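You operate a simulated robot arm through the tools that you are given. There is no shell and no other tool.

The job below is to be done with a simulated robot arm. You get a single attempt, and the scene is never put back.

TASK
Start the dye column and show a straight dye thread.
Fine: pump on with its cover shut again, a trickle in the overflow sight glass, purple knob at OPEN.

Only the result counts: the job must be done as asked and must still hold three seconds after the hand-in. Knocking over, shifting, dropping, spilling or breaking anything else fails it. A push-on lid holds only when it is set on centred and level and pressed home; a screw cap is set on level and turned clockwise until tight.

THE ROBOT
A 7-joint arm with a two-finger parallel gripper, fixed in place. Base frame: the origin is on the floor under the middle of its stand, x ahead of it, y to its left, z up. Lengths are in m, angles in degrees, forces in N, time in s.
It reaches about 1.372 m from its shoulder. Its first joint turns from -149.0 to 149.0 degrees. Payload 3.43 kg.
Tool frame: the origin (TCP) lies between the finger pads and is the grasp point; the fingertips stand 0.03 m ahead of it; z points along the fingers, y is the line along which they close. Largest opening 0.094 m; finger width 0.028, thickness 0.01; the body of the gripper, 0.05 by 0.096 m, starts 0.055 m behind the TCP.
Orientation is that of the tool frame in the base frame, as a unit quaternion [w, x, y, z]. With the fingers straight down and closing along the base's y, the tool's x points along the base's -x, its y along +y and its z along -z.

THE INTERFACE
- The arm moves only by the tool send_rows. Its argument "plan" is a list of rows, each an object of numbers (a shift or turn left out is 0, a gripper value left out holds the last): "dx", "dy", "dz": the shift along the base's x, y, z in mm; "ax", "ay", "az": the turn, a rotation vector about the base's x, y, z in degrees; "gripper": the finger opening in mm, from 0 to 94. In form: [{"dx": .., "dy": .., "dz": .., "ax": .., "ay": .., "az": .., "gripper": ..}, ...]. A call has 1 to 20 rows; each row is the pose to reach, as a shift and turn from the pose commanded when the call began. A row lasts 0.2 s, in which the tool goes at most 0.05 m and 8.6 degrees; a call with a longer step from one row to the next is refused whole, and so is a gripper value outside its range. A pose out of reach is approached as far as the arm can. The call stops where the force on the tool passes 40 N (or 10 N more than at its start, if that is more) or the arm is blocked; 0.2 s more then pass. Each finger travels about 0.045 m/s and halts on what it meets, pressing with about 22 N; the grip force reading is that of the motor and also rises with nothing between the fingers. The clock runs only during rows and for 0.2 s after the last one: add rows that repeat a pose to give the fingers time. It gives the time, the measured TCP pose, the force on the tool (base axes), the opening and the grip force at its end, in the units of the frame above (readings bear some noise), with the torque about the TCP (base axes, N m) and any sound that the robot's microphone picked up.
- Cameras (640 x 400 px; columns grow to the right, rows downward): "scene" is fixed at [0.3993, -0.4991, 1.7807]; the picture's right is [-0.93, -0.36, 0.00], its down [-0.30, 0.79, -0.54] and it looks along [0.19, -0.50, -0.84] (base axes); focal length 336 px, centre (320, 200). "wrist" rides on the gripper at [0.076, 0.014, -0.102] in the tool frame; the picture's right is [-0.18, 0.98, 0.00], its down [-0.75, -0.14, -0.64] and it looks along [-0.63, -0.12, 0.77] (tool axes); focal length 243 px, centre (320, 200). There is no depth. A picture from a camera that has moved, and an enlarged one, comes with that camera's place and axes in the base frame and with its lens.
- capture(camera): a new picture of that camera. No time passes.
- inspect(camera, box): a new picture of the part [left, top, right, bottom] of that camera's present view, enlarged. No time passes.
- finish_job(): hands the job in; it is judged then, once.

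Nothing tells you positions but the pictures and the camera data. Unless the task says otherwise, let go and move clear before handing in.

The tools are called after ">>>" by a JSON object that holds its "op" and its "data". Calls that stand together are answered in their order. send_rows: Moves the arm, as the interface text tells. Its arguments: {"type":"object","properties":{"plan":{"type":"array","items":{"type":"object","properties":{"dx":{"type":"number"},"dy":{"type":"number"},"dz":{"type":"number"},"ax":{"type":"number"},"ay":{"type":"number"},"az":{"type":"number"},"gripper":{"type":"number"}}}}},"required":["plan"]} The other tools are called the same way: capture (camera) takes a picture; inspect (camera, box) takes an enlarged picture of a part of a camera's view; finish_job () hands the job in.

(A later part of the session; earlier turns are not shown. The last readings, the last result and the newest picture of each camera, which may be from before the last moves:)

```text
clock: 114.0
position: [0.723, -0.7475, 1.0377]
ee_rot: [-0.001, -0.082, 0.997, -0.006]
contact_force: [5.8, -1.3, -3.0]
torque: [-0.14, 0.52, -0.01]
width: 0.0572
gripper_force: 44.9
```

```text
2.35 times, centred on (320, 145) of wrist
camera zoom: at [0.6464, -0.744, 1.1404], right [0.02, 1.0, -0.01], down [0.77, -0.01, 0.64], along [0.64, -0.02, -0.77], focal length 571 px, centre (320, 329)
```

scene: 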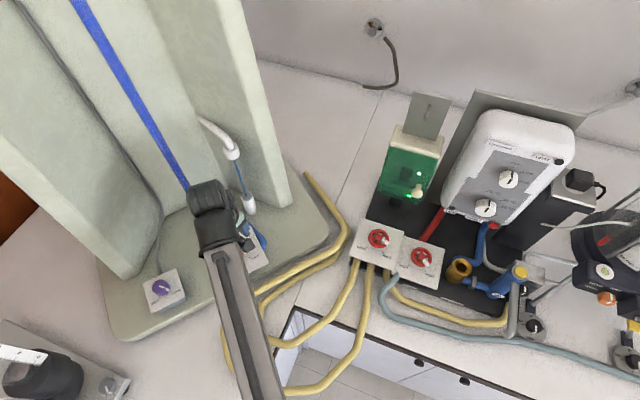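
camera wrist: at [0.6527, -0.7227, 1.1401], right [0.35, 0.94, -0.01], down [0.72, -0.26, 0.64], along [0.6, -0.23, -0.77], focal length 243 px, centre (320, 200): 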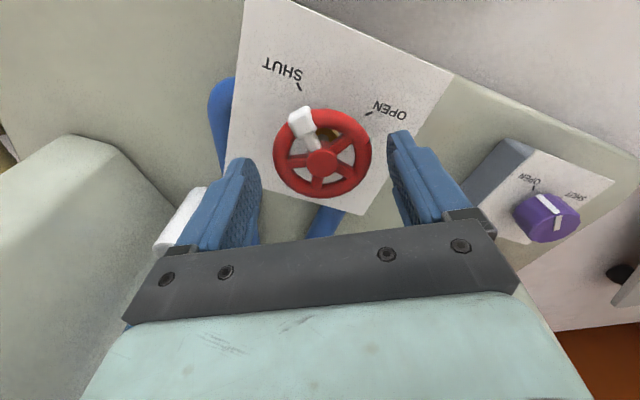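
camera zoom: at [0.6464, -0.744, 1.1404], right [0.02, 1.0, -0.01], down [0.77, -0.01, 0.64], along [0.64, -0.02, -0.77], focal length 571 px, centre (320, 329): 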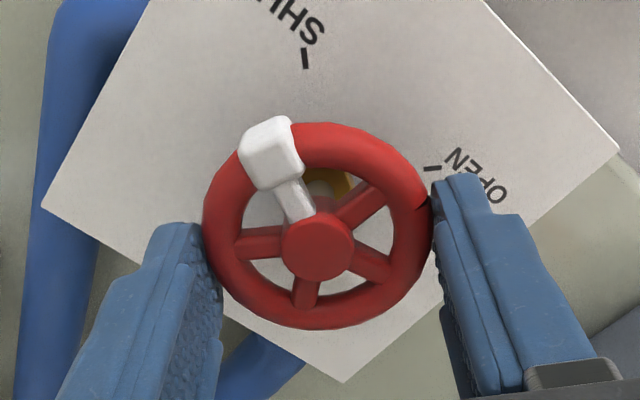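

The trickle is back with the tube still fully blue, possibly mixed by too fast a flow. I'll close the column valve further in small steps and look each time.

>>> {"op": "send_rows", "data": {"plan": [{"dx": 0.3, "az": -1}, {"dx": 0.5, "dy": 0.3, "az": -4}, {"dx": 0.5, "dy": 0.5, "az": -7}, {"dx": 0.5, "dy": 0.5, "az": -9}, {"dx": 0.5, "dy": 0.5, "az": -9}, {"dx": 0.5, "dy": 0.5, "az": -9}, {"dx": 0.5, "dy": 0.5, "az": -9}]}}

>>> {"op": "inspect", "data": {"camera": "scene", "box": [60, 0, 300, 240]}}

>>> {"op": "send_rows", "data": {"plan": [{"az": -1}, {"dy": 0.2, "az": -3}, {"dy": 0.3, "az": -5}, {"dy": 0.3, "az": -5}, {"dy": 0.3, "az": -5}, {"dy": 0.3, "az": -5}, {"dy": 0.3, "az": -5}]}}

>>> {"op": "inspect", "data": {"camera": "scene", "box": [60, 0, 300, 240]}}

>>> {"op": "inspect", "data": {"camera": "wrist", "box": [220, 60, 420, 230]}}

```text
clock: 115.6
position: [0.7236, -0.7458, 1.0377]
ee_rot: [-0.001, -0.002, 1.0, -0.006]
contact_force: [4.8, -27.0, 3.3]
torque: [-0.12, 0.07, 0.11]
width: 0.0571
gripper_force: 44.2
```

```text
1.67 times, centred on (180, 120) of scene
camera zoom: at [0.3993, -0.4991, 1.7807], right [-0.93, -0.36, 0.0], down [-0.3, 0.79, -0.54], along [0.19, -0.5, -0.84], focal length 559 px, centre (553, 333)
```

zoom: 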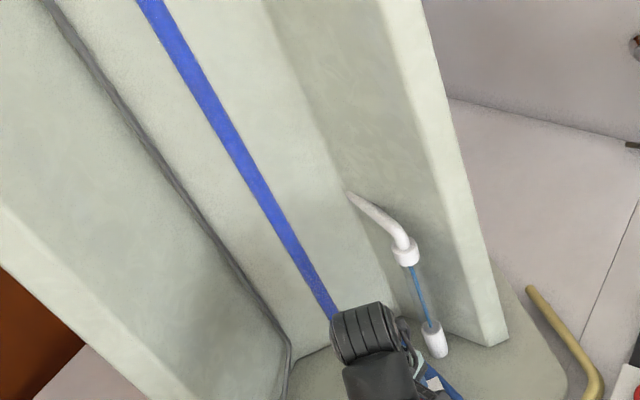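

```text
clock: 117.2
position: [0.7222, -0.7483, 1.0386]
ee_rot: [0.0, 0.041, 0.999, -0.007]
contact_force: [-0.4, -35.0, 6.9]
torque: [-0.41, -0.38, 0.11]
width: 0.0567
gripper_force: 44.8
```

```text
1.67 times, centred on (180, 120) of scene
camera zoom: at [0.3993, -0.4991, 1.7807], right [-0.93, -0.36, 0.0], down [-0.3, 0.79, -0.54], along [0.19, -0.5, -0.84], focal length 559 px, centre (553, 333)
```

zoom: 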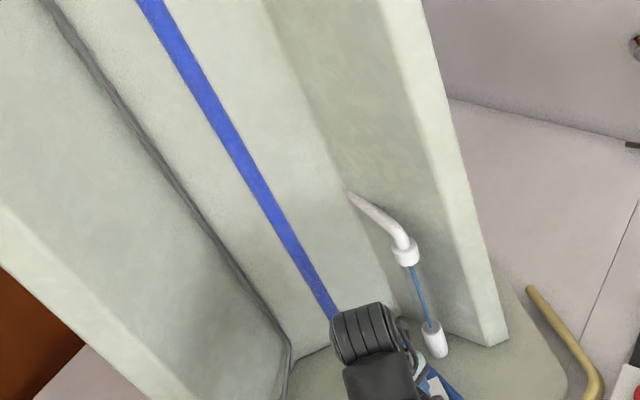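

```text
2.35 times, centred on (320, 145) of wrist
camera zoom: at [0.649, -0.7256, 1.1402], right [0.26, 0.96, -0.01], down [0.74, -0.19, 0.64], along [0.62, -0.18, -0.77], focal length 571 px, centre (320, 329)
```

zoom: 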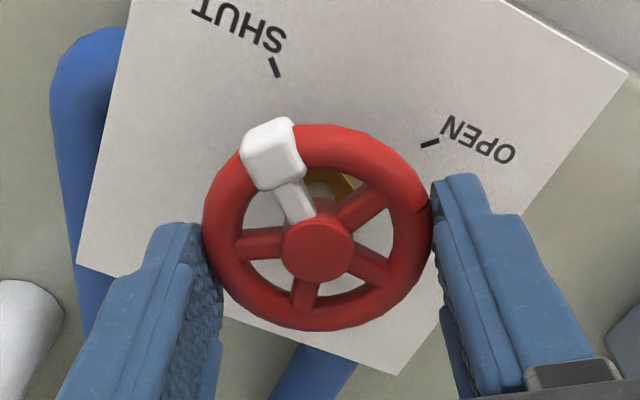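

The tube stays fully blue at all these small openings, so perhaps the flow is too slow to draw the dye into a thread. I'll open the column valve wider to look for the thread, then raise the inlet to match.

>>> {"op": "send_rows", "data": {"plan": [{"dy": -1, "az": 1}, {"dy": -2, "az": 4}, {"dy": -2.2, "az": 8}, {"dy": -2.2, "az": 13}, {"dy": -2.2, "az": 18}, {"dy": -2.2, "az": 23}, {"dy": -2.2, "az": 28}, {"dy": -2.2, "az": 33}, {"dy": -2.2, "az": 37}, {"dy": -2.2, "az": 40}, {"dy": -2.2, "az": 40}, {"dy": -2.2, "az": 40}]}}

>>> {"op": "inspect", "data": {"camera": "scene", "box": [60, 0, 300, 240]}}

>>> {"op": "inspect", "data": {"camera": "wrist", "box": [220, 60, 420, 230]}}

```text
clock: 119.8
position: [0.7226, -0.7459, 1.0371]
ee_rot: [0.001, -0.304, 0.953, -0.002]
contact_force: [-18.4, 17.6, -10.1]
torque: [-0.09, 0.25, -0.06]
width: 0.0567
gripper_force: 45.5
```

```text
1.67 times, centred on (180, 120) of scene
camera zoom: at [0.3993, -0.4991, 1.7807], right [-0.93, -0.36, 0.0], down [-0.3, 0.79, -0.54], along [0.19, -0.5, -0.84], focal length 559 px, centre (553, 333)
```

zoom: 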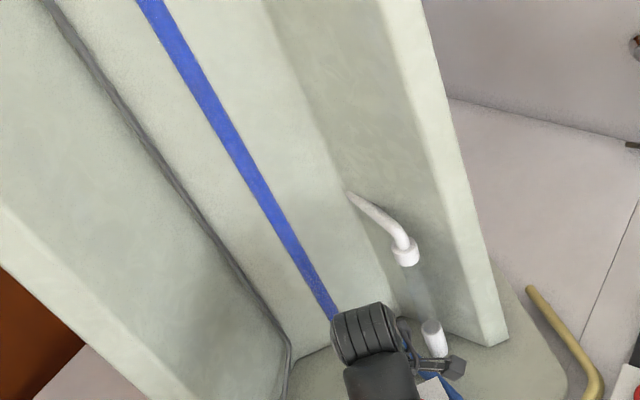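

```text
2.35 times, centred on (320, 145) of wrist
camera zoom: at [0.6527, -0.7776, 1.1404], right [-0.42, 0.91, 0.0], down [0.69, 0.33, 0.64], along [0.58, 0.27, -0.77], focal length 571 px, centre (320, 329)
```

zoom: 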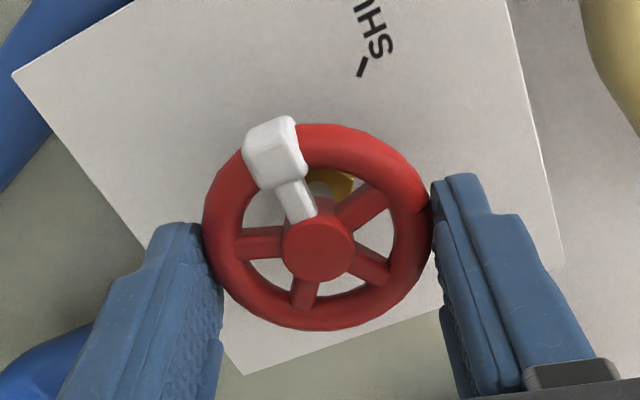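

Still fully blue without overflow here. I'll zoom right in to see whether any thread is forming, and give it time.

>>> {"op": "send_rows", "data": {"plan": [{"dx": -0.8, "dy": 0.8}, {"dx": -1.5, "dy": 1.5}, {"dx": -1.5, "dy": 1.5}, {"dx": -1.5, "dy": 1.5}, {"dx": -1.5, "dy": 1.5}, {"dx": -1.5, "dy": 1.5}, {"dx": -1.5, "dy": 1.5}, {"dx": -1.5, "dy": 1.5}, {"dx": -1.5, "dy": 1.5}, {"dx": -1.5, "dy": 1.5}, {"dx": -1.5, "dy": 1.5}, {"dx": -1.5, "dy": 1.5}, {"dx": -1.5, "dy": 1.5}, {"dx": -1.5, "dy": 1.5}, {"dx": -1.5, "dy": 1.5}]}}

>>> {"op": "inspect", "data": {"camera": "scene", "box": [60, 0, 130, 60]}}

>>> {"op": "inspect", "data": {"camera": "scene", "box": [140, 110, 200, 200]}}

```text
clock: 123.0
position: [0.7224, -0.7454, 1.0382]
ee_rot: [0.001, -0.304, 0.953, -0.005]
contact_force: [-6.6, 9.2, -14.8]
torque: [0.65, 0.04, -0.07]
width: 0.0567
gripper_force: 45.1
```

```text
6.67 times, centred on (95, 30) of scene
camera zoom: at [0.3993, -0.4991, 1.7807], right [-0.93, -0.36, 0.0], down [-0.3, 0.79, -0.54], along [0.19, -0.5, -0.84], focal length 2237 px, centre (1820, 1333)
```

zoom: 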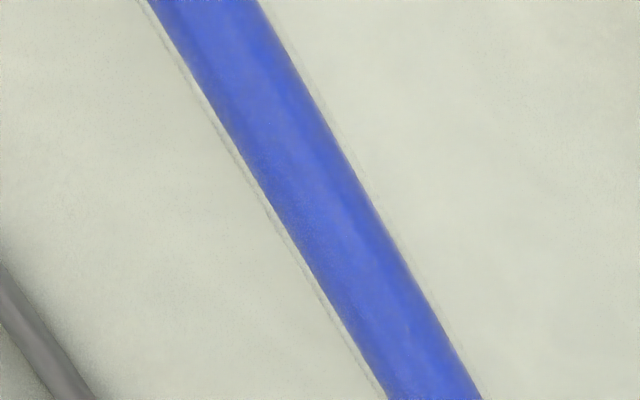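

```text
4.44 times, centred on (170, 155) of scene
camera zoom: at [0.3993, -0.4991, 1.7807], right [-0.93, -0.36, 0.0], down [-0.3, 0.79, -0.54], along [0.19, -0.5, -0.84], focal length 1491 px, centre (987, 400)
```

zoom: 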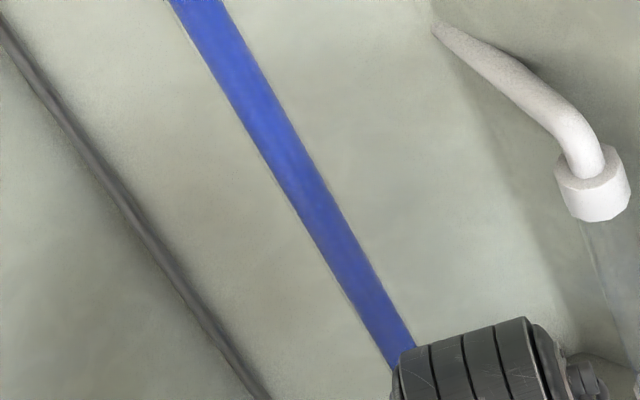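

The bore is uniformly blue, i.e. mixed. I'll go to a small opening (about 12°) with the trickle present, and this time wait long enough for the tube to clear.

>>> {"op": "send_rows", "data": {"plan": [{"az": -2}, {"dy": 0.2, "az": -6}, {"dy": 0.5, "az": -10}, {"dy": 0.8, "az": -14}, {"dy": 1, "az": -18}, {"dy": 1, "az": -22}, {"dy": 1, "az": -26}, {"dy": 1, "az": -30}, {"dy": 1, "az": -33}, {"dy": 1, "az": -33}, {"dy": 1, "az": -33}, {"dy": 1, "az": -33}, {"dy": 1, "az": -33}, {"dy": 1, "az": -33}, {"dy": 1, "az": -33}, {"dy": 1, "az": -33}, {"dy": 1, "az": -33}, {"dy": 1, "az": -33}, {"dy": 1, "az": -33}, {"dy": 1, "az": -33}]}}

>>> {"op": "inspect", "data": {"camera": "scene", "box": [60, 0, 300, 240]}}

>>> {"op": "send_rows", "data": {"plan": [{"dy": 0}, {"dy": 0}, {"dy": 0}, {"dy": 0}, {"dy": 0}, {"dy": 0}, {"dy": 0}, {"dy": 0}, {"dy": 0}, {"dy": 0}, {"dy": 0}, {"dy": 0}, {"dy": 0}, {"dy": 0}, {"dy": 0}, {"dy": 0}, {"dy": 0}, {"dy": 0}, {"dy": 0}, {"dy": 0}]}}

>>> {"op": "send_rows", "data": {"plan": [{"dy": 0}, {"dy": 0}, {"dy": 0}, {"dy": 0}, {"dy": 0}, {"dy": 0}, {"dy": 0}, {"dy": 0}, {"dy": 0}, {"dy": 0}, {"dy": 0}, {"dy": 0}, {"dy": 0}, {"dy": 0}, {"dy": 0}, {"dy": 0}, {"dy": 0}, {"dy": 0}, {"dy": 0}, {"dy": 0}]}}

>>> {"op": "inspect", "data": {"camera": "scene", "box": [60, 0, 300, 240]}}

>>> {"op": "inspect", "data": {"camera": "wrist", "box": [220, 60, 420, 230]}}

```text
clock: 127.3
position: [0.7221, -0.7479, 1.0377]
ee_rot: [0.001, -0.019, 1.0, -0.008]
contact_force: [-1.3, -5.9, -1.2]
torque: [0.95, -0.45, 0.05]
width: 0.0565
gripper_force: 45.1
stopped in row 20: the force on the tool passed its limit at 40 N (the readings are from after the stop); the commanded pose is now the measured one
```

```text
1.67 times, centred on (180, 120) of scene
camera zoom: at [0.3993, -0.4991, 1.7807], right [-0.93, -0.36, 0.0], down [-0.3, 0.79, -0.54], along [0.19, -0.5, -0.84], focal length 559 px, centre (553, 333)
```

zoom: 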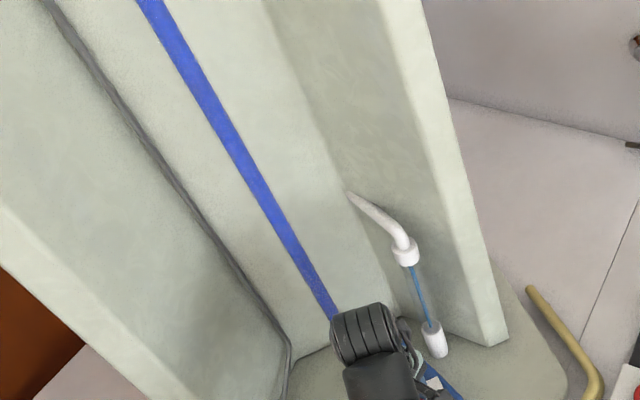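

```text
clock: 131.5
position: [0.7234, -0.7467, 1.0389]
ee_rot: [0.001, -0.019, 1.0, -0.008]
contact_force: [-2.9, -13.0, -5.1]
torque: [0.32, 0.24, 0.05]
width: 0.0569
gripper_force: 45.1
```

```text
clock: 135.7
position: [0.7222, -0.747, 1.0373]
ee_rot: [0.001, -0.02, 1.0, -0.008]
contact_force: [-1.9, -14.2, -4.8]
torque: [0.3, 0.08, 0.04]
width: 0.0571
gripper_force: 44.9
```

```text
1.67 times, centred on (180, 120) of scene
camera zoom: at [0.3993, -0.4991, 1.7807], right [-0.93, -0.36, 0.0], down [-0.3, 0.79, -0.54], along [0.19, -0.5, -0.84], focal length 559 px, centre (553, 333)
```

zoom: 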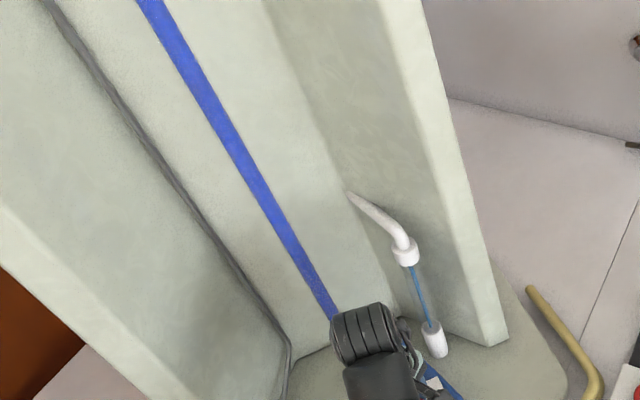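

```text
2.35 times, centred on (320, 145) of wrist
camera zoom: at [0.6468, -0.7344, 1.1401], right [0.14, 0.99, -0.01], down [0.76, -0.1, 0.65], along [0.64, -0.1, -0.76], focal length 571 px, centre (320, 329)
```

zoom: 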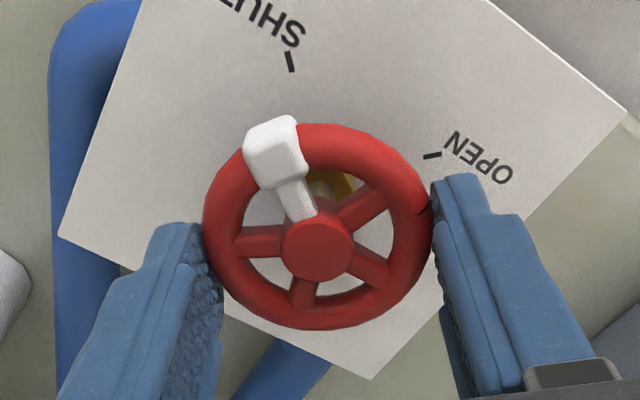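

No change there either. I'll scan the column valve in fine steps between here and the point where the trickle disappears.

>>> {"op": "send_rows", "data": {"plan": [{"dy": -0.5, "az": 1}, {"dy": -1, "az": 3}, {"dy": -1, "az": 4}, {"dy": -1, "az": 4}, {"dy": -1, "az": 4}, {"dy": -1, "az": 4}, {"dy": -1, "az": 4}]}}

>>> {"op": "inspect", "data": {"camera": "scene", "box": [60, 0, 300, 240]}}

>>> {"op": "send_rows", "data": {"plan": [{"az": 1}, {"az": 3}, {"az": 5}, {"az": 6}, {"az": 6}, {"az": 6}, {"az": 6}, {"az": 6}]}}

>>> {"op": "inspect", "data": {"camera": "scene", "box": [60, 0, 300, 240]}}

>>> {"op": "send_rows", "data": {"plan": [{"az": 1}, {"az": 2}, {"az": 2.5}, {"az": 2.5}, {"az": 2.5}, {"az": 2.5}, {"az": 2.5}]}}

>>> {"op": "inspect", "data": {"camera": "scene", "box": [60, 0, 300, 240]}}

```text
clock: 137.3
position: [0.7226, -0.7458, 1.0375]
ee_rot: [0.002, -0.056, 0.998, -0.007]
contact_force: [1.5, 1.4, -7.5]
torque: [0.64, 0.1, -0.03]
width: 0.0569
gripper_force: 44.8
```

```text
1.67 times, centred on (180, 120) of scene
camera zoom: at [0.3993, -0.4991, 1.7807], right [-0.93, -0.36, 0.0], down [-0.3, 0.79, -0.54], along [0.19, -0.5, -0.84], focal length 559 px, centre (553, 333)
```

zoom: 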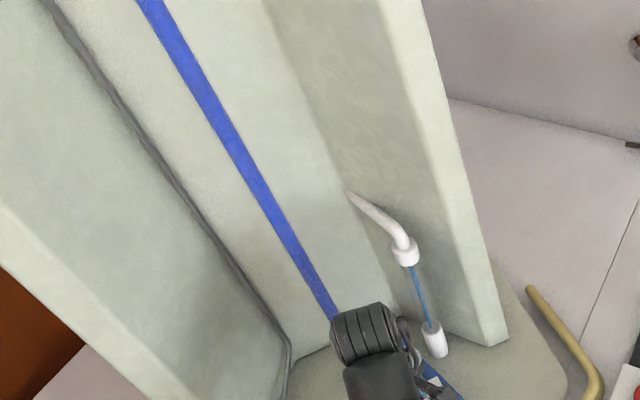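

```text
clock: 139.1
position: [0.7236, -0.7457, 1.0377]
ee_rot: [0.002, -0.108, 0.994, -0.007]
contact_force: [-6.5, 19.9, -20.1]
torque: [0.74, -0.81, -0.03]
width: 0.0568
gripper_force: 44.9
```

```text
1.67 times, centred on (180, 120) of scene
camera zoom: at [0.3993, -0.4991, 1.7807], right [-0.93, -0.36, 0.0], down [-0.3, 0.79, -0.54], along [0.19, -0.5, -0.84], focal length 559 px, centre (553, 333)
```

zoom: 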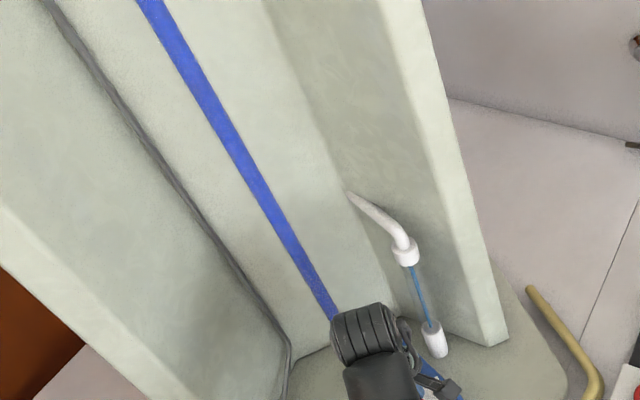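

```text
clock: 140.7
position: [0.7227, -0.7461, 1.0378]
ee_rot: [0.001, -0.129, 0.992, -0.007]
contact_force: [-2.3, 20.3, -22.6]
torque: [1.04, -0.24, -0.06]
width: 0.0566
gripper_force: 45.2
```

```text
1.67 times, centred on (180, 120) of scene
camera zoom: at [0.3993, -0.4991, 1.7807], right [-0.93, -0.36, 0.0], down [-0.3, 0.79, -0.54], along [0.19, -0.5, -0.84], focal length 559 px, centre (553, 333)
```

zoom: 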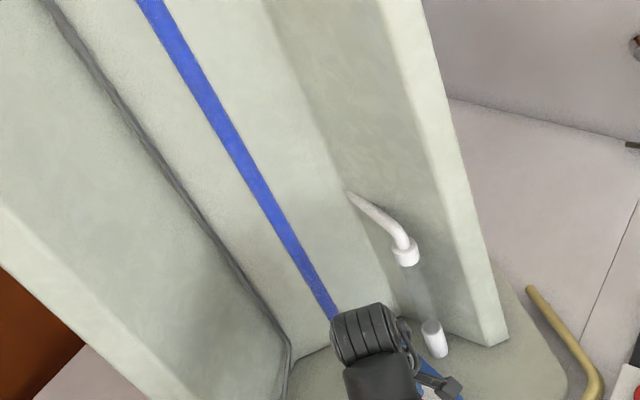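

The trickle vanishes just past 23°, and the tube stays mixed over this whole range, so slow flow from this inlet setting isn't enough to clear it. I'll open the column valve to about 60°, then raise the inlet to bring the trickle back at a higher tube flow.

>>> {"op": "send_rows", "data": {"plan": [{"dy": 1, "az": 1}, {"dy": 1.5, "az": 4}, {"dx": -0.5, "dy": 1.5, "az": 8}, {"dx": -0.7, "dy": 1.5, "az": 13}, {"dx": -1, "dy": 1.5, "az": 18}, {"dx": -1.2, "dy": 1.5, "az": 23}, {"dx": -1.5, "dy": 1.5, "az": 28}, {"dx": -1.7, "dy": 1.5, "az": 32}, {"dx": -1.8, "dy": 1.5, "az": 35}, {"dx": -1.8, "dy": 1.5, "az": 35}, {"dx": -1.8, "dy": 1.5, "az": 35}]}}

>>> {"op": "inspect", "data": {"camera": "wrist", "box": [220, 60, 420, 230]}}

>>> {"op": "inspect", "data": {"camera": "scene", "box": [60, 0, 300, 240]}}

```text
clock: 143.1
position: [0.7211, -0.7449, 1.0378]
ee_rot: [0.004, -0.422, 0.907, -0.005]
contact_force: [-1.8, 23.5, -26.1]
torque: [0.6, 0.25, -0.03]
width: 0.0569
gripper_force: 45.3
```

```text
2.35 times, centred on (320, 145) of wrist
camera zoom: at [0.6612, -0.7935, 1.1404], right [-0.63, 0.77, -0.01], down [0.59, 0.49, 0.65], along [0.51, 0.4, -0.76], focal length 571 px, centre (320, 329)
```

zoom: 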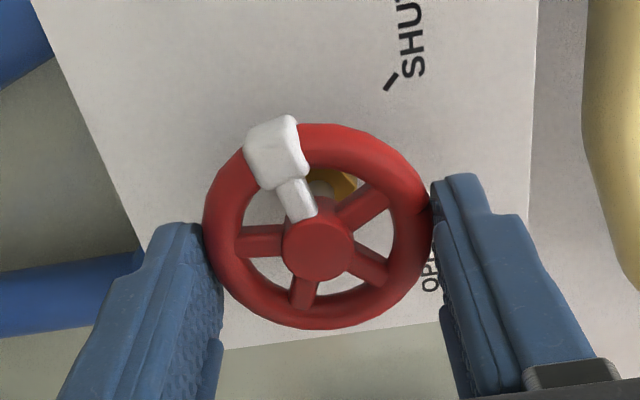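

```text
1.67 times, centred on (180, 120) of scene
camera zoom: at [0.3993, -0.4991, 1.7807], right [-0.93, -0.36, 0.0], down [-0.3, 0.79, -0.54], along [0.19, -0.5, -0.84], focal length 559 px, centre (553, 333)
```

zoom: 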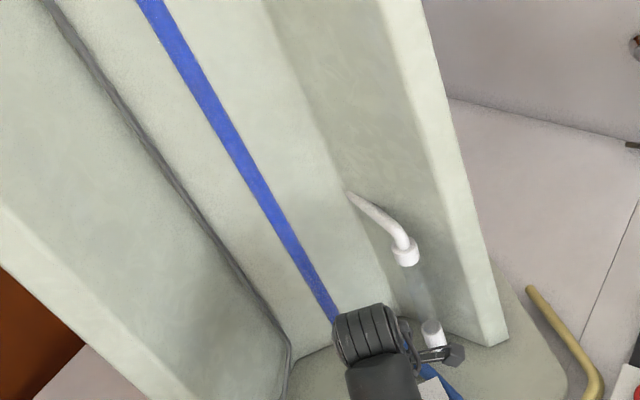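

The column valve is at about 60°. I'll release it, rise, and go back to the INLET wheel.

>>> {"op": "send_rows", "data": {"plan": [{"gripper": 62, "dy": 1}, {"gripper": 72, "dy": 1}, {"gripper": 80, "dy": 1}, {"gripper": 80, "dy": 1}, {"dz": 4}, {"dz": 14}, {"dz": 30}, {"dz": 48}, {"dz": 66}, {"dz": 82}, {"dz": 91}, {"dz": 94}]}}

>>> {"op": "send_rows", "data": {"plan": [{"dx": -4, "dy": -2, "az": -2}, {"dx": -16, "dy": -8, "az": -6}, {"dx": -34, "dy": -16, "az": -11}, {"dx": -56, "dy": -27, "az": -16}, {"dx": -80, "dy": -39, "az": -21}, {"dx": -105, "dy": -51, "az": -26}, {"dx": -130, "dy": -63, "az": -31}, {"dx": -155, "dy": -75, "az": -36}, {"dx": -180, "dy": -87, "az": -41}, {"dx": -205, "dy": -99, "az": -46}, {"dx": -230, "dy": -112, "az": -51}, {"dx": -255, "dy": -124, "az": -56}, {"dx": -280, "dy": -136, "az": -61}, {"dx": -302, "dy": -147, "az": -65}, {"dx": -318, "dy": -155, "az": -68}, {"dx": -326, "dy": -159, "az": -69}, {"dx": -326, "dy": -159, "az": -69}]}}

>>> {"op": "capture", "data": {"camera": "wrist"}}

>>> {"op": "capture", "data": {"camera": "scene"}}

```text
clock: 145.7
position: [0.7208, -0.746, 1.1323]
ee_rot: [0.004, -0.422, 0.907, -0.007]
contact_force: [0.1, 0.3, 0.5]
torque: [0.04, 0.0, 0.0]
width: 0.0801
gripper_force: 0.1
```

```text
clock: 149.3
position: [0.3944, -0.9034, 1.133]
ee_rot: [0.0, 0.166, 0.986, -0.008]
contact_force: [0.3, -0.4, 0.6]
torque: [0.01, -0.01, -0.01]
width: 0.08
gripper_force: 0.0
```

```text
taken
camera wrist: at [0.3288, -0.8639, 1.2347], right [0.5, 0.87, -0.01], down [0.67, -0.37, 0.65], along [0.55, -0.33, -0.76], focal length 243 px, centre (320, 200)
```

wrist: 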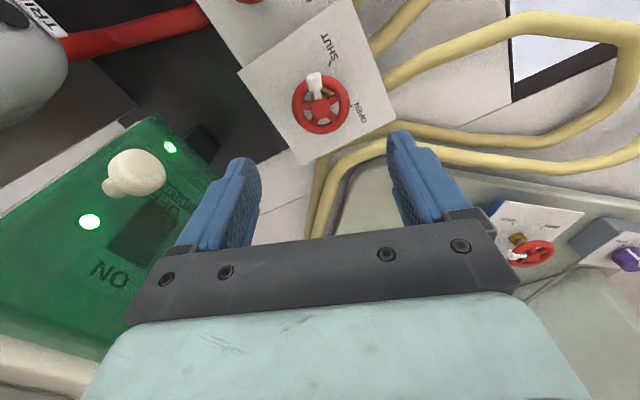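

```text
taken
```

scene: 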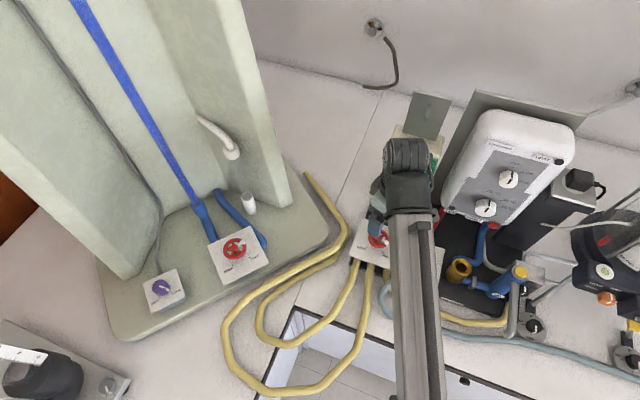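

I'm over the INLET wheel again. Descending and gripping it.

>>> {"op": "send_rows", "data": {"plan": [{"dz": -4}, {"dz": -14}, {"dz": -28}, {"dz": -44}, {"dz": -60}, {"dz": -74}, {"dz": -85}, {"dz": -92}, {"dz": -95.5}, {"dz": -95.5, "gripper": 70}, {"dz": -95.5, "gripper": 60}, {"dz": -95.5, "gripper": 50}, {"dz": -95.5, "gripper": 45}, {"dz": -95.5, "gripper": 45}, {"dz": -95.5, "gripper": 45}]}}

>>> {"op": "inspect", "data": {"camera": "wrist", "box": [220, 60, 420, 230]}}

```text
clock: 152.5
position: [0.3968, -0.9045, 1.0379]
ee_rot: [0.0, 0.166, 0.986, -0.008]
contact_force: [-0.8, -3.2, -1.4]
torque: [0.08, -0.04, -0.04]
width: 0.0534
gripper_force: 44.6
```

```text
2.35 times, centred on (320, 145) of wrist
camera zoom: at [0.3296, -0.8653, 1.1393], right [0.5, 0.87, -0.01], down [0.67, -0.37, 0.65], along [0.55, -0.33, -0.76], focal length 571 px, centre (320, 329)
```

zoom: 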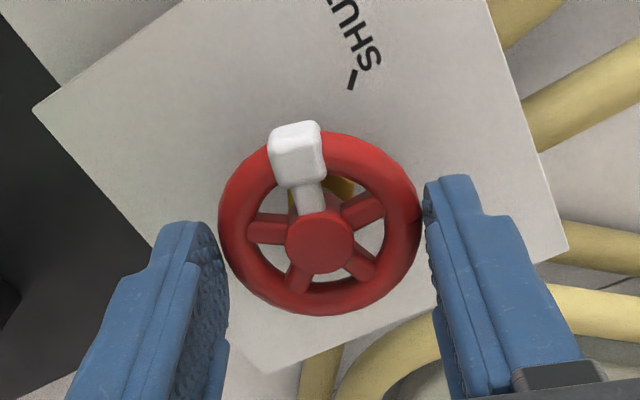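

Gripped cleanly. Turning the INLET further open, in steps, while watching the tube and overflow.

>>> {"op": "send_rows", "data": {"plan": [{"az": 1}, {"az": 4}, {"az": 8}, {"az": 12}, {"az": 16}, {"az": 20}, {"az": 20}, {"az": 20}, {"az": 20}]}}

>>> {"op": "inspect", "data": {"camera": "scene", "box": [60, 0, 300, 240]}}

>>> {"op": "inspect", "data": {"camera": "wrist", "box": [220, 60, 420, 230]}}

```text
clock: 154.5
position: [0.3958, -0.9046, 1.0382]
ee_rot: [0.001, -0.008, 1.0, -0.008]
contact_force: [0.7, -6.0, 8.4]
torque: [-0.06, 0.04, 0.04]
width: 0.0537
gripper_force: 44.7
```

```text
1.67 times, centred on (180, 120) of scene
camera zoom: at [0.3993, -0.4991, 1.7807], right [-0.93, -0.36, 0.0], down [-0.3, 0.79, -0.54], along [0.19, -0.5, -0.84], focal length 559 px, centre (553, 333)
```

zoom: 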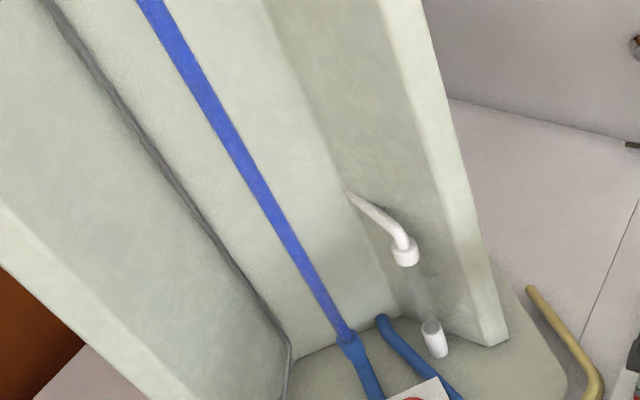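

```text
2.35 times, centred on (320, 145) of wrist
camera zoom: at [0.3198, -0.8903, 1.1393], right [0.17, 0.99, -0.02], down [0.75, -0.12, 0.65], along [0.63, -0.12, -0.76], focal length 571 px, centre (320, 329)
```

zoom: 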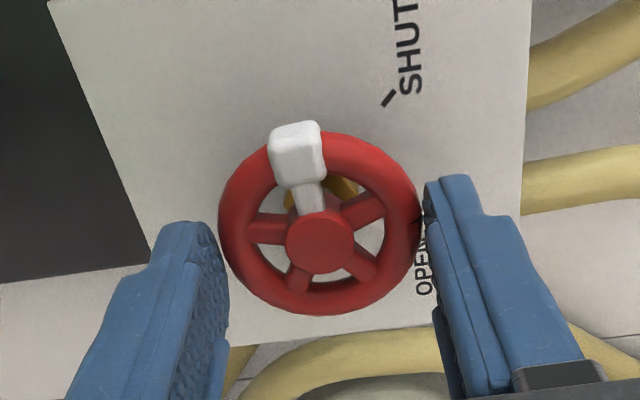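

Still no overflow at about 45° inlet. Continuing.

>>> {"op": "send_rows", "data": {"plan": [{"az": 1}, {"az": 4}, {"az": 8}, {"az": 12}, {"az": 16}, {"az": 18}, {"az": 18}, {"az": 18}]}}

>>> {"op": "inspect", "data": {"camera": "scene", "box": [60, 0, 300, 240]}}

>>> {"op": "send_rows", "data": {"plan": [{"az": 1}, {"az": 3}, {"az": 5}, {"az": 5}, {"az": 5}, {"az": 5}, {"az": 5}]}}

>>> {"op": "inspect", "data": {"camera": "scene", "box": [60, 0, 300, 240]}}

>>> {"op": "inspect", "data": {"camera": "wrist", "box": [220, 60, 420, 230]}}

```text
clock: 156.3
position: [0.3941, -0.9027, 1.037]
ee_rot: [0.002, -0.164, 0.986, -0.008]
contact_force: [2.6, -5.5, 12.3]
torque: [-0.24, 0.09, 0.01]
width: 0.0533
gripper_force: 45.7
```

```text
1.67 times, centred on (180, 120) of scene
camera zoom: at [0.3993, -0.4991, 1.7807], right [-0.93, -0.36, 0.0], down [-0.3, 0.79, -0.54], along [0.19, -0.5, -0.84], focal length 559 px, centre (553, 333)
```

zoom: 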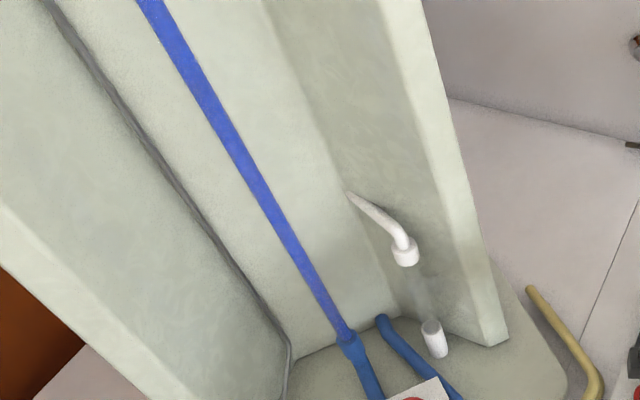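

```text
clock: 157.9
position: [0.3947, -0.9044, 1.0368]
ee_rot: [0.002, -0.206, 0.978, -0.008]
contact_force: [5.4, -2.5, 14.0]
torque: [0.25, 0.06, -0.02]
width: 0.0537
gripper_force: 44.3
```

```text
1.67 times, centred on (180, 120) of scene
camera zoom: at [0.3993, -0.4991, 1.7807], right [-0.93, -0.36, 0.0], down [-0.3, 0.79, -0.54], along [0.19, -0.5, -0.84], focal length 559 px, centre (553, 333)
```

zoom: 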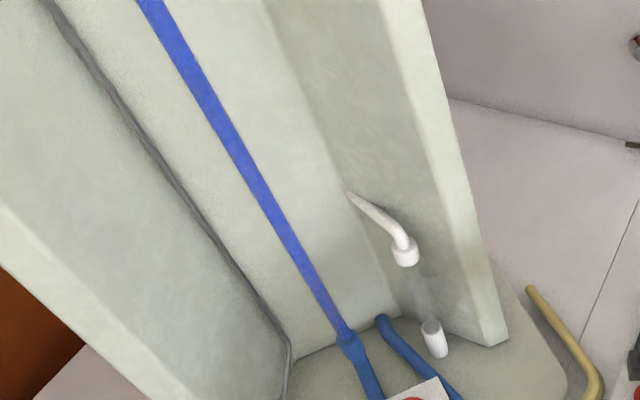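

```text
2.35 times, centred on (320, 145) of wrist
camera zoom: at [0.3199, -0.9212, 1.1392], right [-0.23, 0.97, -0.02], down [0.74, 0.18, 0.65], along [0.63, 0.14, -0.76], focal length 571 px, centre (320, 329)
```

zoom: 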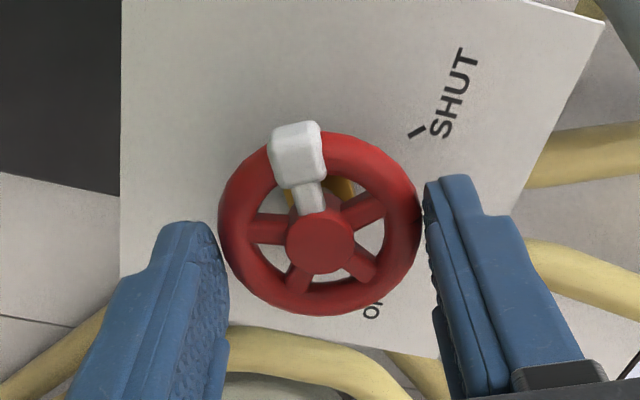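

Inlet about 68° with the column valve at 60°, and still no overflow. A bit more.

>>> {"op": "send_rows", "data": {"plan": [{"az": 1}, {"az": 3}, {"az": 6}, {"az": 6}, {"az": 6}, {"az": 6}]}}

>>> {"op": "inspect", "data": {"camera": "scene", "box": [60, 0, 300, 240]}}

>>> {"op": "send_rows", "data": {"plan": [{"az": 1}, {"az": 3}, {"az": 6}, {"az": 6}, {"az": 6}, {"az": 6}]}}

>>> {"op": "inspect", "data": {"camera": "scene", "box": [60, 0, 300, 240]}}

```text
clock: 159.3
position: [0.3955, -0.9046, 1.0358]
ee_rot: [0.003, -0.258, 0.966, -0.007]
contact_force: [3.5, -1.4, 5.5]
torque: [0.09, -0.37, 0.02]
width: 0.0535
gripper_force: 44.9
```

```text
1.67 times, centred on (180, 120) of scene
camera zoom: at [0.3993, -0.4991, 1.7807], right [-0.93, -0.36, 0.0], down [-0.3, 0.79, -0.54], along [0.19, -0.5, -0.84], focal length 559 px, centre (553, 333)
```

zoom: 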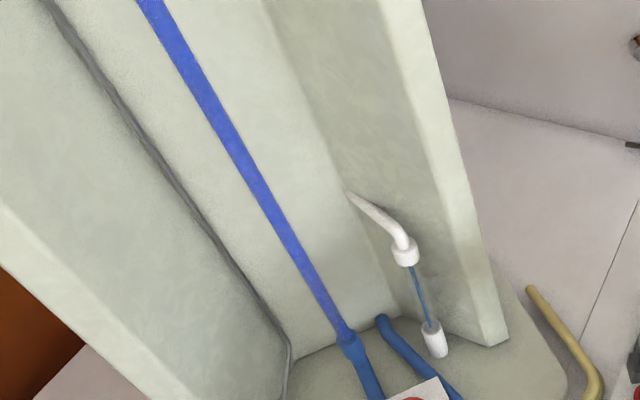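

```text
clock: 160.7
position: [0.3952, -0.9044, 1.0375]
ee_rot: [0.003, -0.309, 0.951, -0.007]
contact_force: [0.0, 2.2, 8.0]
torque: [0.35, 0.1, 0.02]
width: 0.0534
gripper_force: 45.0
```

```text
1.67 times, centred on (180, 120) of scene
camera zoom: at [0.3993, -0.4991, 1.7807], right [-0.93, -0.36, 0.0], down [-0.3, 0.79, -0.54], along [0.19, -0.5, -0.84], focal length 559 px, centre (553, 333)
```

zoom: 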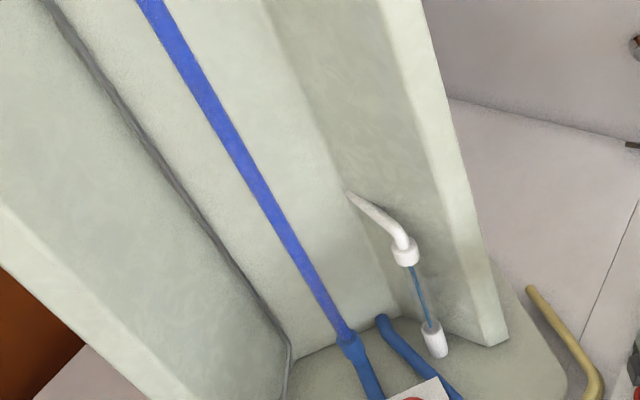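

A trickle returns at about 74° inlet with 60° on the column valve, but the tube is still filled. I'll look closely at the tube again at this higher flow.

>>> {"op": "inspect", "data": {"camera": "scene", "box": [60, 0, 130, 60]}}

>>> {"op": "inspect", "data": {"camera": "scene", "box": [160, 140, 240, 240]}}

>>> {"op": "inspect", "data": {"camera": "scene", "box": [220, 120, 270, 220]}}

>>> {"op": "inspect", "data": {"camera": "scene", "box": [130, 250, 200, 310]}}

```text
6.67 times, centred on (95, 30) of scene
camera zoom: at [0.3993, -0.4991, 1.7807], right [-0.93, -0.36, 0.0], down [-0.3, 0.79, -0.54], along [0.19, -0.5, -0.84], focal length 2237 px, centre (1820, 1333)
```

zoom: 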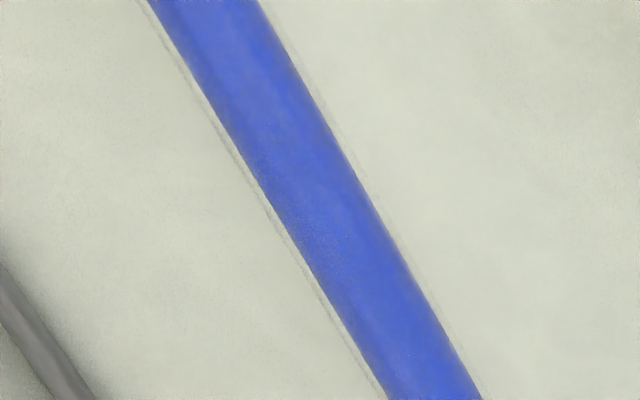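

```text
4.00 times, centred on (200, 190) of scene
camera zoom: at [0.3993, -0.4991, 1.7807], right [-0.93, -0.36, 0.0], down [-0.3, 0.79, -0.54], along [0.19, -0.5, -0.84], focal length 1342 px, centre (800, 240)
```

zoom: 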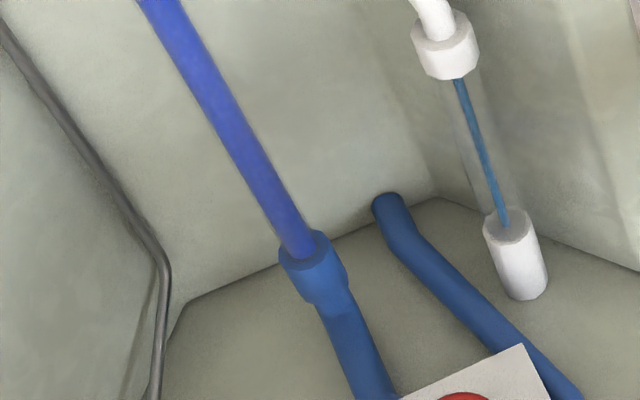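

```text
4.00 times, centred on (245, 170) of scene
camera zoom: at [0.3993, -0.4991, 1.7807], right [-0.93, -0.36, 0.0], down [-0.3, 0.79, -0.54], along [0.19, -0.5, -0.84], focal length 1342 px, centre (620, 320)
```

zoom: 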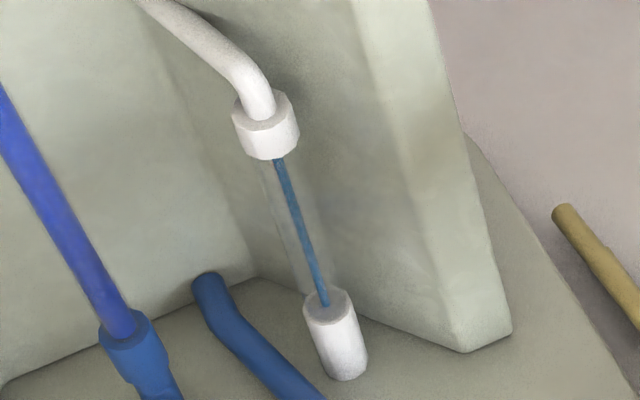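

```text
6.67 times, centred on (165, 280) of scene
camera zoom: at [0.3993, -0.4991, 1.7807], right [-0.93, -0.36, 0.0], down [-0.3, 0.79, -0.54], along [0.19, -0.5, -0.84], focal length 2237 px, centre (1353, -333)
```

zoom: 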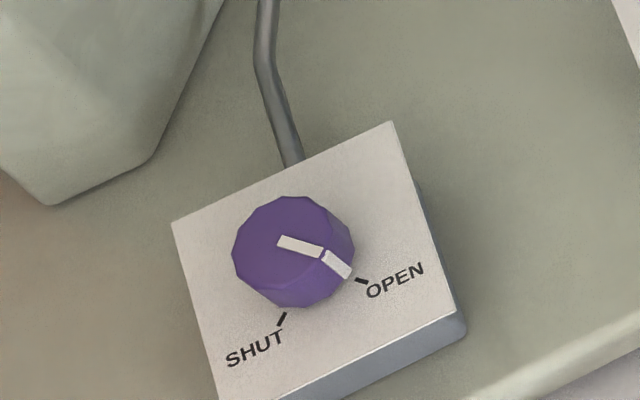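

The purple knob reads OPEN and the trickle is present, but the tube is filled. I'll test a much wider column valve opening next, so I'll release the INLET wheel and travel back, turning the gripper for a long counter-clockwise stroke.

>>> {"op": "send_rows", "data": {"plan": [{"gripper": 60}, {"gripper": 70}, {"gripper": 80}, {"gripper": 80}, {"dz": 4}, {"dz": 14}, {"dz": 30}, {"dz": 48}, {"dz": 66}, {"dz": 82}, {"dz": 91}, {"dz": 95}]}}

>>> {"op": "send_rows", "data": {"plan": [{"dx": 3, "dy": 2, "az": -3}, {"dx": 12, "dy": 6, "az": -8}, {"dx": 26, "dy": 12, "az": -14}, {"dx": 44, "dy": 21, "az": -20}, {"dx": 64, "dy": 31, "az": -26}, {"dx": 86, "dy": 41, "az": -32}, {"dx": 108, "dy": 52, "az": -38}, {"dx": 130, "dy": 62, "az": -45}, {"dx": 152, "dy": 73, "az": -52}, {"dx": 174, "dy": 83, "az": -59}, {"dx": 196, "dy": 94, "az": -66}, {"dx": 218, "dy": 104, "az": -73}, {"dx": 240, "dy": 115, "az": -80}, {"dx": 261, "dy": 125, "az": -87}, {"dx": 280, "dy": 134, "az": -94}, {"dx": 298, "dy": 143, "az": -101}, {"dx": 313, "dy": 150, "az": -107}, {"dx": 323, "dy": 154, "az": -112}, {"dx": 328, "dy": 157, "az": -116}, {"dx": 328, "dy": 157, "az": -116}]}}

>>> {"op": "capture", "data": {"camera": "wrist"}}

>>> {"op": "inspect", "data": {"camera": "scene", "box": [60, 0, 300, 240]}}

```text
clock: 163.3
position: [0.3957, -0.9036, 1.132]
ee_rot: [0.004, -0.307, 0.952, -0.007]
contact_force: [-0.3, -0.4, 0.1]
torque: [0.0, 0.02, 0.0]
width: 0.0802
gripper_force: 0.0
```

```text
clock: 167.5
position: [0.7243, -0.7471, 1.13]
ee_rot: [-0.004, 0.644, 0.765, -0.006]
contact_force: [-0.8, 0.2, -0.1]
torque: [0.02, 0.03, -0.02]
width: 0.0802
gripper_force: 0.1
```

```text
taken
camera wrist: at [0.7273, -0.6702, 1.2336], right [1.0, -0.01, -0.01], down [0.0, -0.76, 0.65], along [-0.02, -0.65, -0.76], focal length 243 px, centre (320, 200)
```

wrist: 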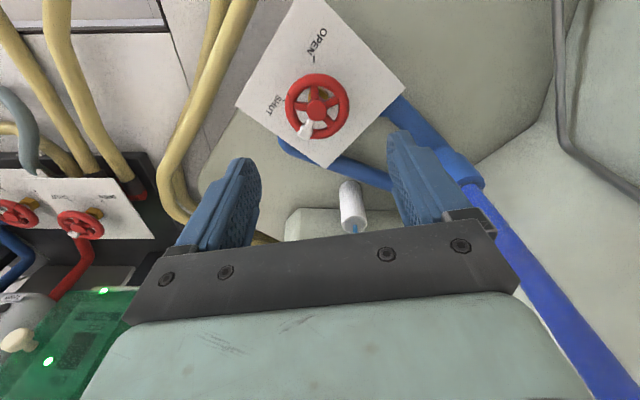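

```text
1.67 times, centred on (180, 120) of scene
camera zoom: at [0.3993, -0.4991, 1.7807], right [-0.93, -0.36, 0.0], down [-0.3, 0.79, -0.54], along [0.19, -0.5, -0.84], focal length 559 px, centre (553, 333)
```

zoom: 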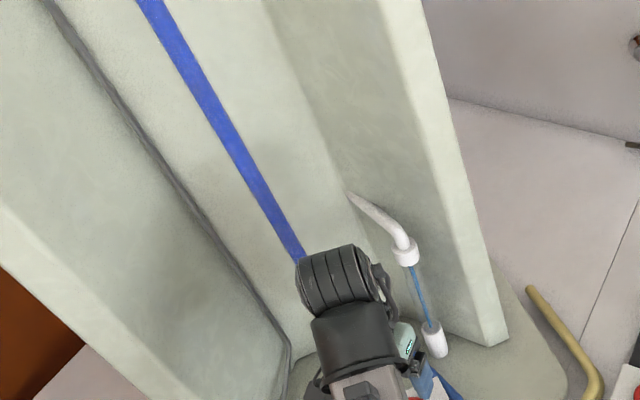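

The arm is in position for a long stroke and the trickle is still running. I'll descend onto the column valve, centred on the axis I worked out, and grip it.

>>> {"op": "send_rows", "data": {"plan": [{"dx": -2, "dz": -4}, {"dx": -4, "dz": -14}, {"dx": -5, "dz": -28}, {"dx": -5, "dz": -44}, {"dx": -5, "dz": -60}, {"dx": -5, "dz": -74}, {"dx": -5, "dz": -84}, {"dx": -5, "dz": -90}, {"dx": -5, "dz": -92.5}, {"dx": -5, "dz": -92.5, "gripper": 72}, {"dx": -5, "dz": -92.5, "gripper": 64}, {"dx": -5, "dz": -92.5, "gripper": 56}, {"dx": -5, "dz": -92.5, "gripper": 50}, {"dx": -5, "dz": -92.5, "gripper": 50}, {"dx": -5, "dz": -92.5, "gripper": 50}]}}

>>> {"op": "inspect", "data": {"camera": "wrist", "box": [220, 60, 420, 230]}}

```text
clock: 170.7
position: [0.7197, -0.747, 1.0402]
ee_rot: [-0.004, 0.643, 0.766, -0.006]
contact_force: [16.9, 2.2, -0.3]
torque: [0.07, -0.96, 0.04]
width: 0.0572
gripper_force: 45.2
```

```text
2.35 times, centred on (320, 145) of wrist
camera zoom: at [0.723, -0.6698, 1.1416], right [1.0, -0.01, -0.01], down [0.0, -0.76, 0.65], along [-0.02, -0.65, -0.76], focal length 571 px, centre (320, 329)
```

zoom: 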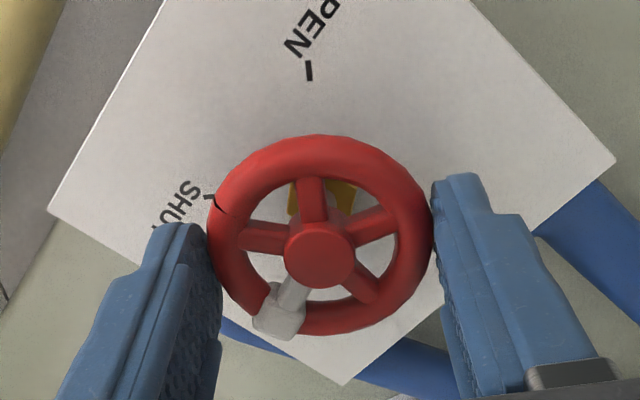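

Gripped clear of the handle. Now turning counter-clockwise another 40° (to about 100°), watching the tube.

>>> {"op": "send_rows", "data": {"plan": [{"dx": 1, "az": 1}, {"dx": 1.5, "az": 4}, {"dx": 1.5, "az": 9}, {"dx": 1.5, "az": 14}, {"dx": 1.5, "az": 19}, {"dx": 1.5, "az": 24}, {"dx": 1.5, "az": 29}, {"dx": 1.5, "az": 34}, {"dx": 1.5, "az": 38}, {"dx": 1.5, "az": 40}, {"dx": 1.5, "az": 40}, {"dx": 1.5, "az": 40}]}}

>>> {"op": "inspect", "data": {"camera": "scene", "box": [60, 0, 300, 240]}}

>>> {"op": "inspect", "data": {"camera": "wrist", "box": [220, 60, 420, 230]}}

```text
clock: 173.3
position: [0.7206, -0.7459, 1.0399]
ee_rot: [-0.001, 0.343, 0.939, -0.007]
contact_force: [8.7, 2.9, 0.8]
torque: [0.55, -0.07, -0.01]
width: 0.0572
gripper_force: 44.2
```

```text
1.67 times, centred on (180, 120) of scene
camera zoom: at [0.3993, -0.4991, 1.7807], right [-0.93, -0.36, 0.0], down [-0.3, 0.79, -0.54], along [0.19, -0.5, -0.84], focal length 559 px, centre (553, 333)
```

zoom: 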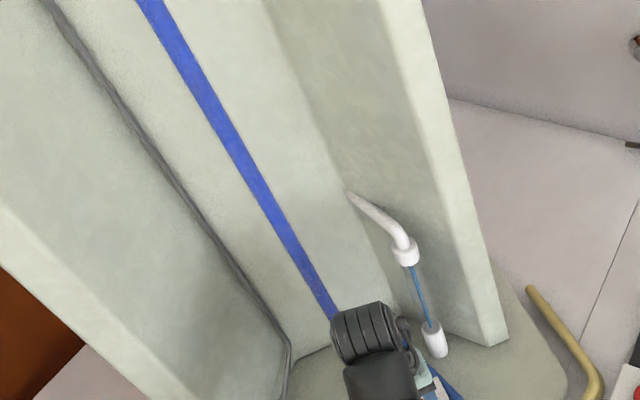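

```text
2.35 times, centred on (320, 145) of wrist
camera zoom: at [0.6727, -0.6862, 1.1416], right [0.77, 0.63, -0.02], down [0.49, -0.59, 0.65], along [0.4, -0.51, -0.76], focal length 571 px, centre (320, 329)
```

zoom: 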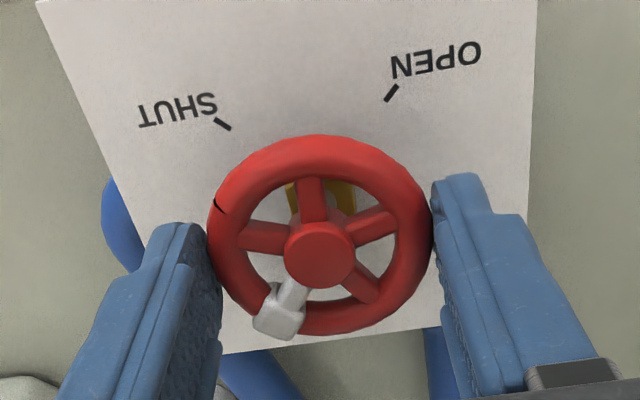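

The trickle persists even at 100° on the column valve, so its flow levels off. The untested range is 25°–60° with overflow present. I'll scan back down, pausing at each step.

>>> {"op": "send_rows", "data": {"plan": [{"az": -1}, {"az": -4}, {"az": -9}, {"az": -14}, {"az": -18}, {"az": -20}, {"az": -20}, {"az": -20}, {"az": -20}, {"az": -20}, {"az": -20}, {"az": -20}, {"az": -20}]}}

>>> {"op": "inspect", "data": {"camera": "scene", "box": [60, 0, 300, 240]}}

>>> {"op": "send_rows", "data": {"plan": [{"az": -1}, {"az": -4}, {"az": -9}, {"az": -14}, {"az": -18}, {"az": -22}, {"az": -26}, {"az": -28}, {"az": -28}, {"az": -28}, {"az": -28}, {"az": -28}, {"az": -28}, {"az": -28}]}}

>>> {"op": "inspect", "data": {"camera": "scene", "box": [60, 0, 300, 240]}}

>>> {"op": "inspect", "data": {"camera": "wrist", "box": [220, 60, 420, 230]}}

```text
clock: 176.1
position: [0.7188, -0.7468, 1.0389]
ee_rot: [-0.003, 0.501, 0.866, -0.007]
contact_force: [9.2, 5.1, 2.3]
torque: [0.85, -0.51, 0.0]
width: 0.0576
gripper_force: 44.5
```

```text
1.67 times, centred on (180, 120) of scene
camera zoom: at [0.3993, -0.4991, 1.7807], right [-0.93, -0.36, 0.0], down [-0.3, 0.79, -0.54], along [0.19, -0.5, -0.84], focal length 559 px, centre (553, 333)
```

zoom: 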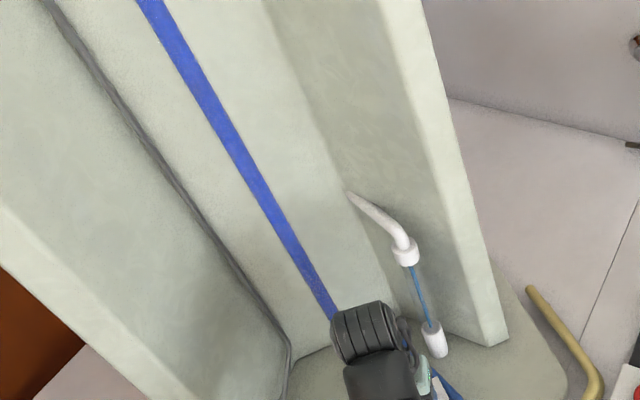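

```text
clock: 179.1
position: [0.7192, -0.7457, 1.0389]
ee_rot: [-0.005, 0.695, 0.719, -0.007]
contact_force: [14.1, -2.0, 15.3]
torque: [-0.33, -0.61, -0.02]
width: 0.057
gripper_force: 45.2
```

```text
1.67 times, centred on (180, 120) of scene
camera zoom: at [0.3993, -0.4991, 1.7807], right [-0.93, -0.36, 0.0], down [-0.3, 0.79, -0.54], along [0.19, -0.5, -0.84], focal length 559 px, centre (553, 333)
```

zoom: 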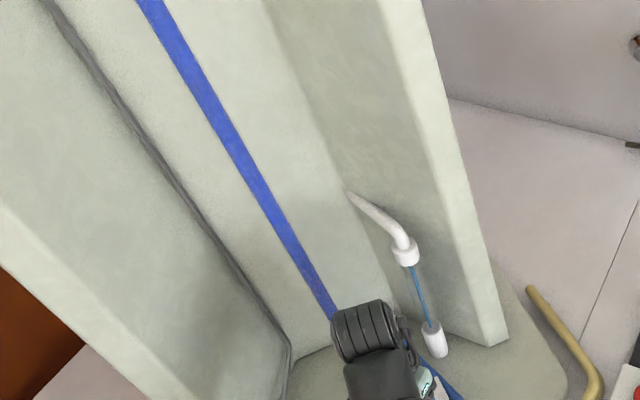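

```text
2.35 times, centred on (320, 145) of wrist
camera zoom: at [0.7341, -0.6708, 1.1414], right [0.99, -0.15, -0.01], down [-0.11, -0.76, 0.65], along [-0.11, -0.64, -0.76], focal length 571 px, centre (320, 329)
```

zoom: 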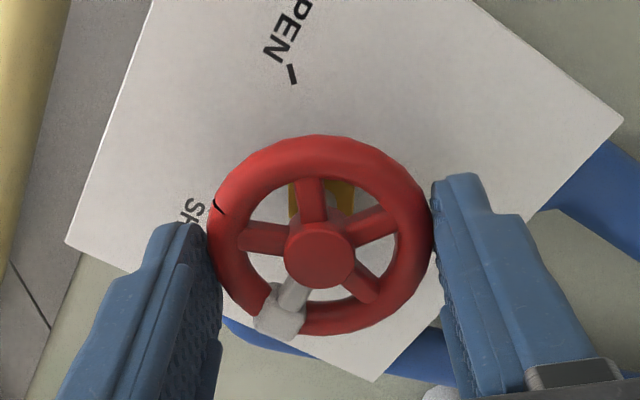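

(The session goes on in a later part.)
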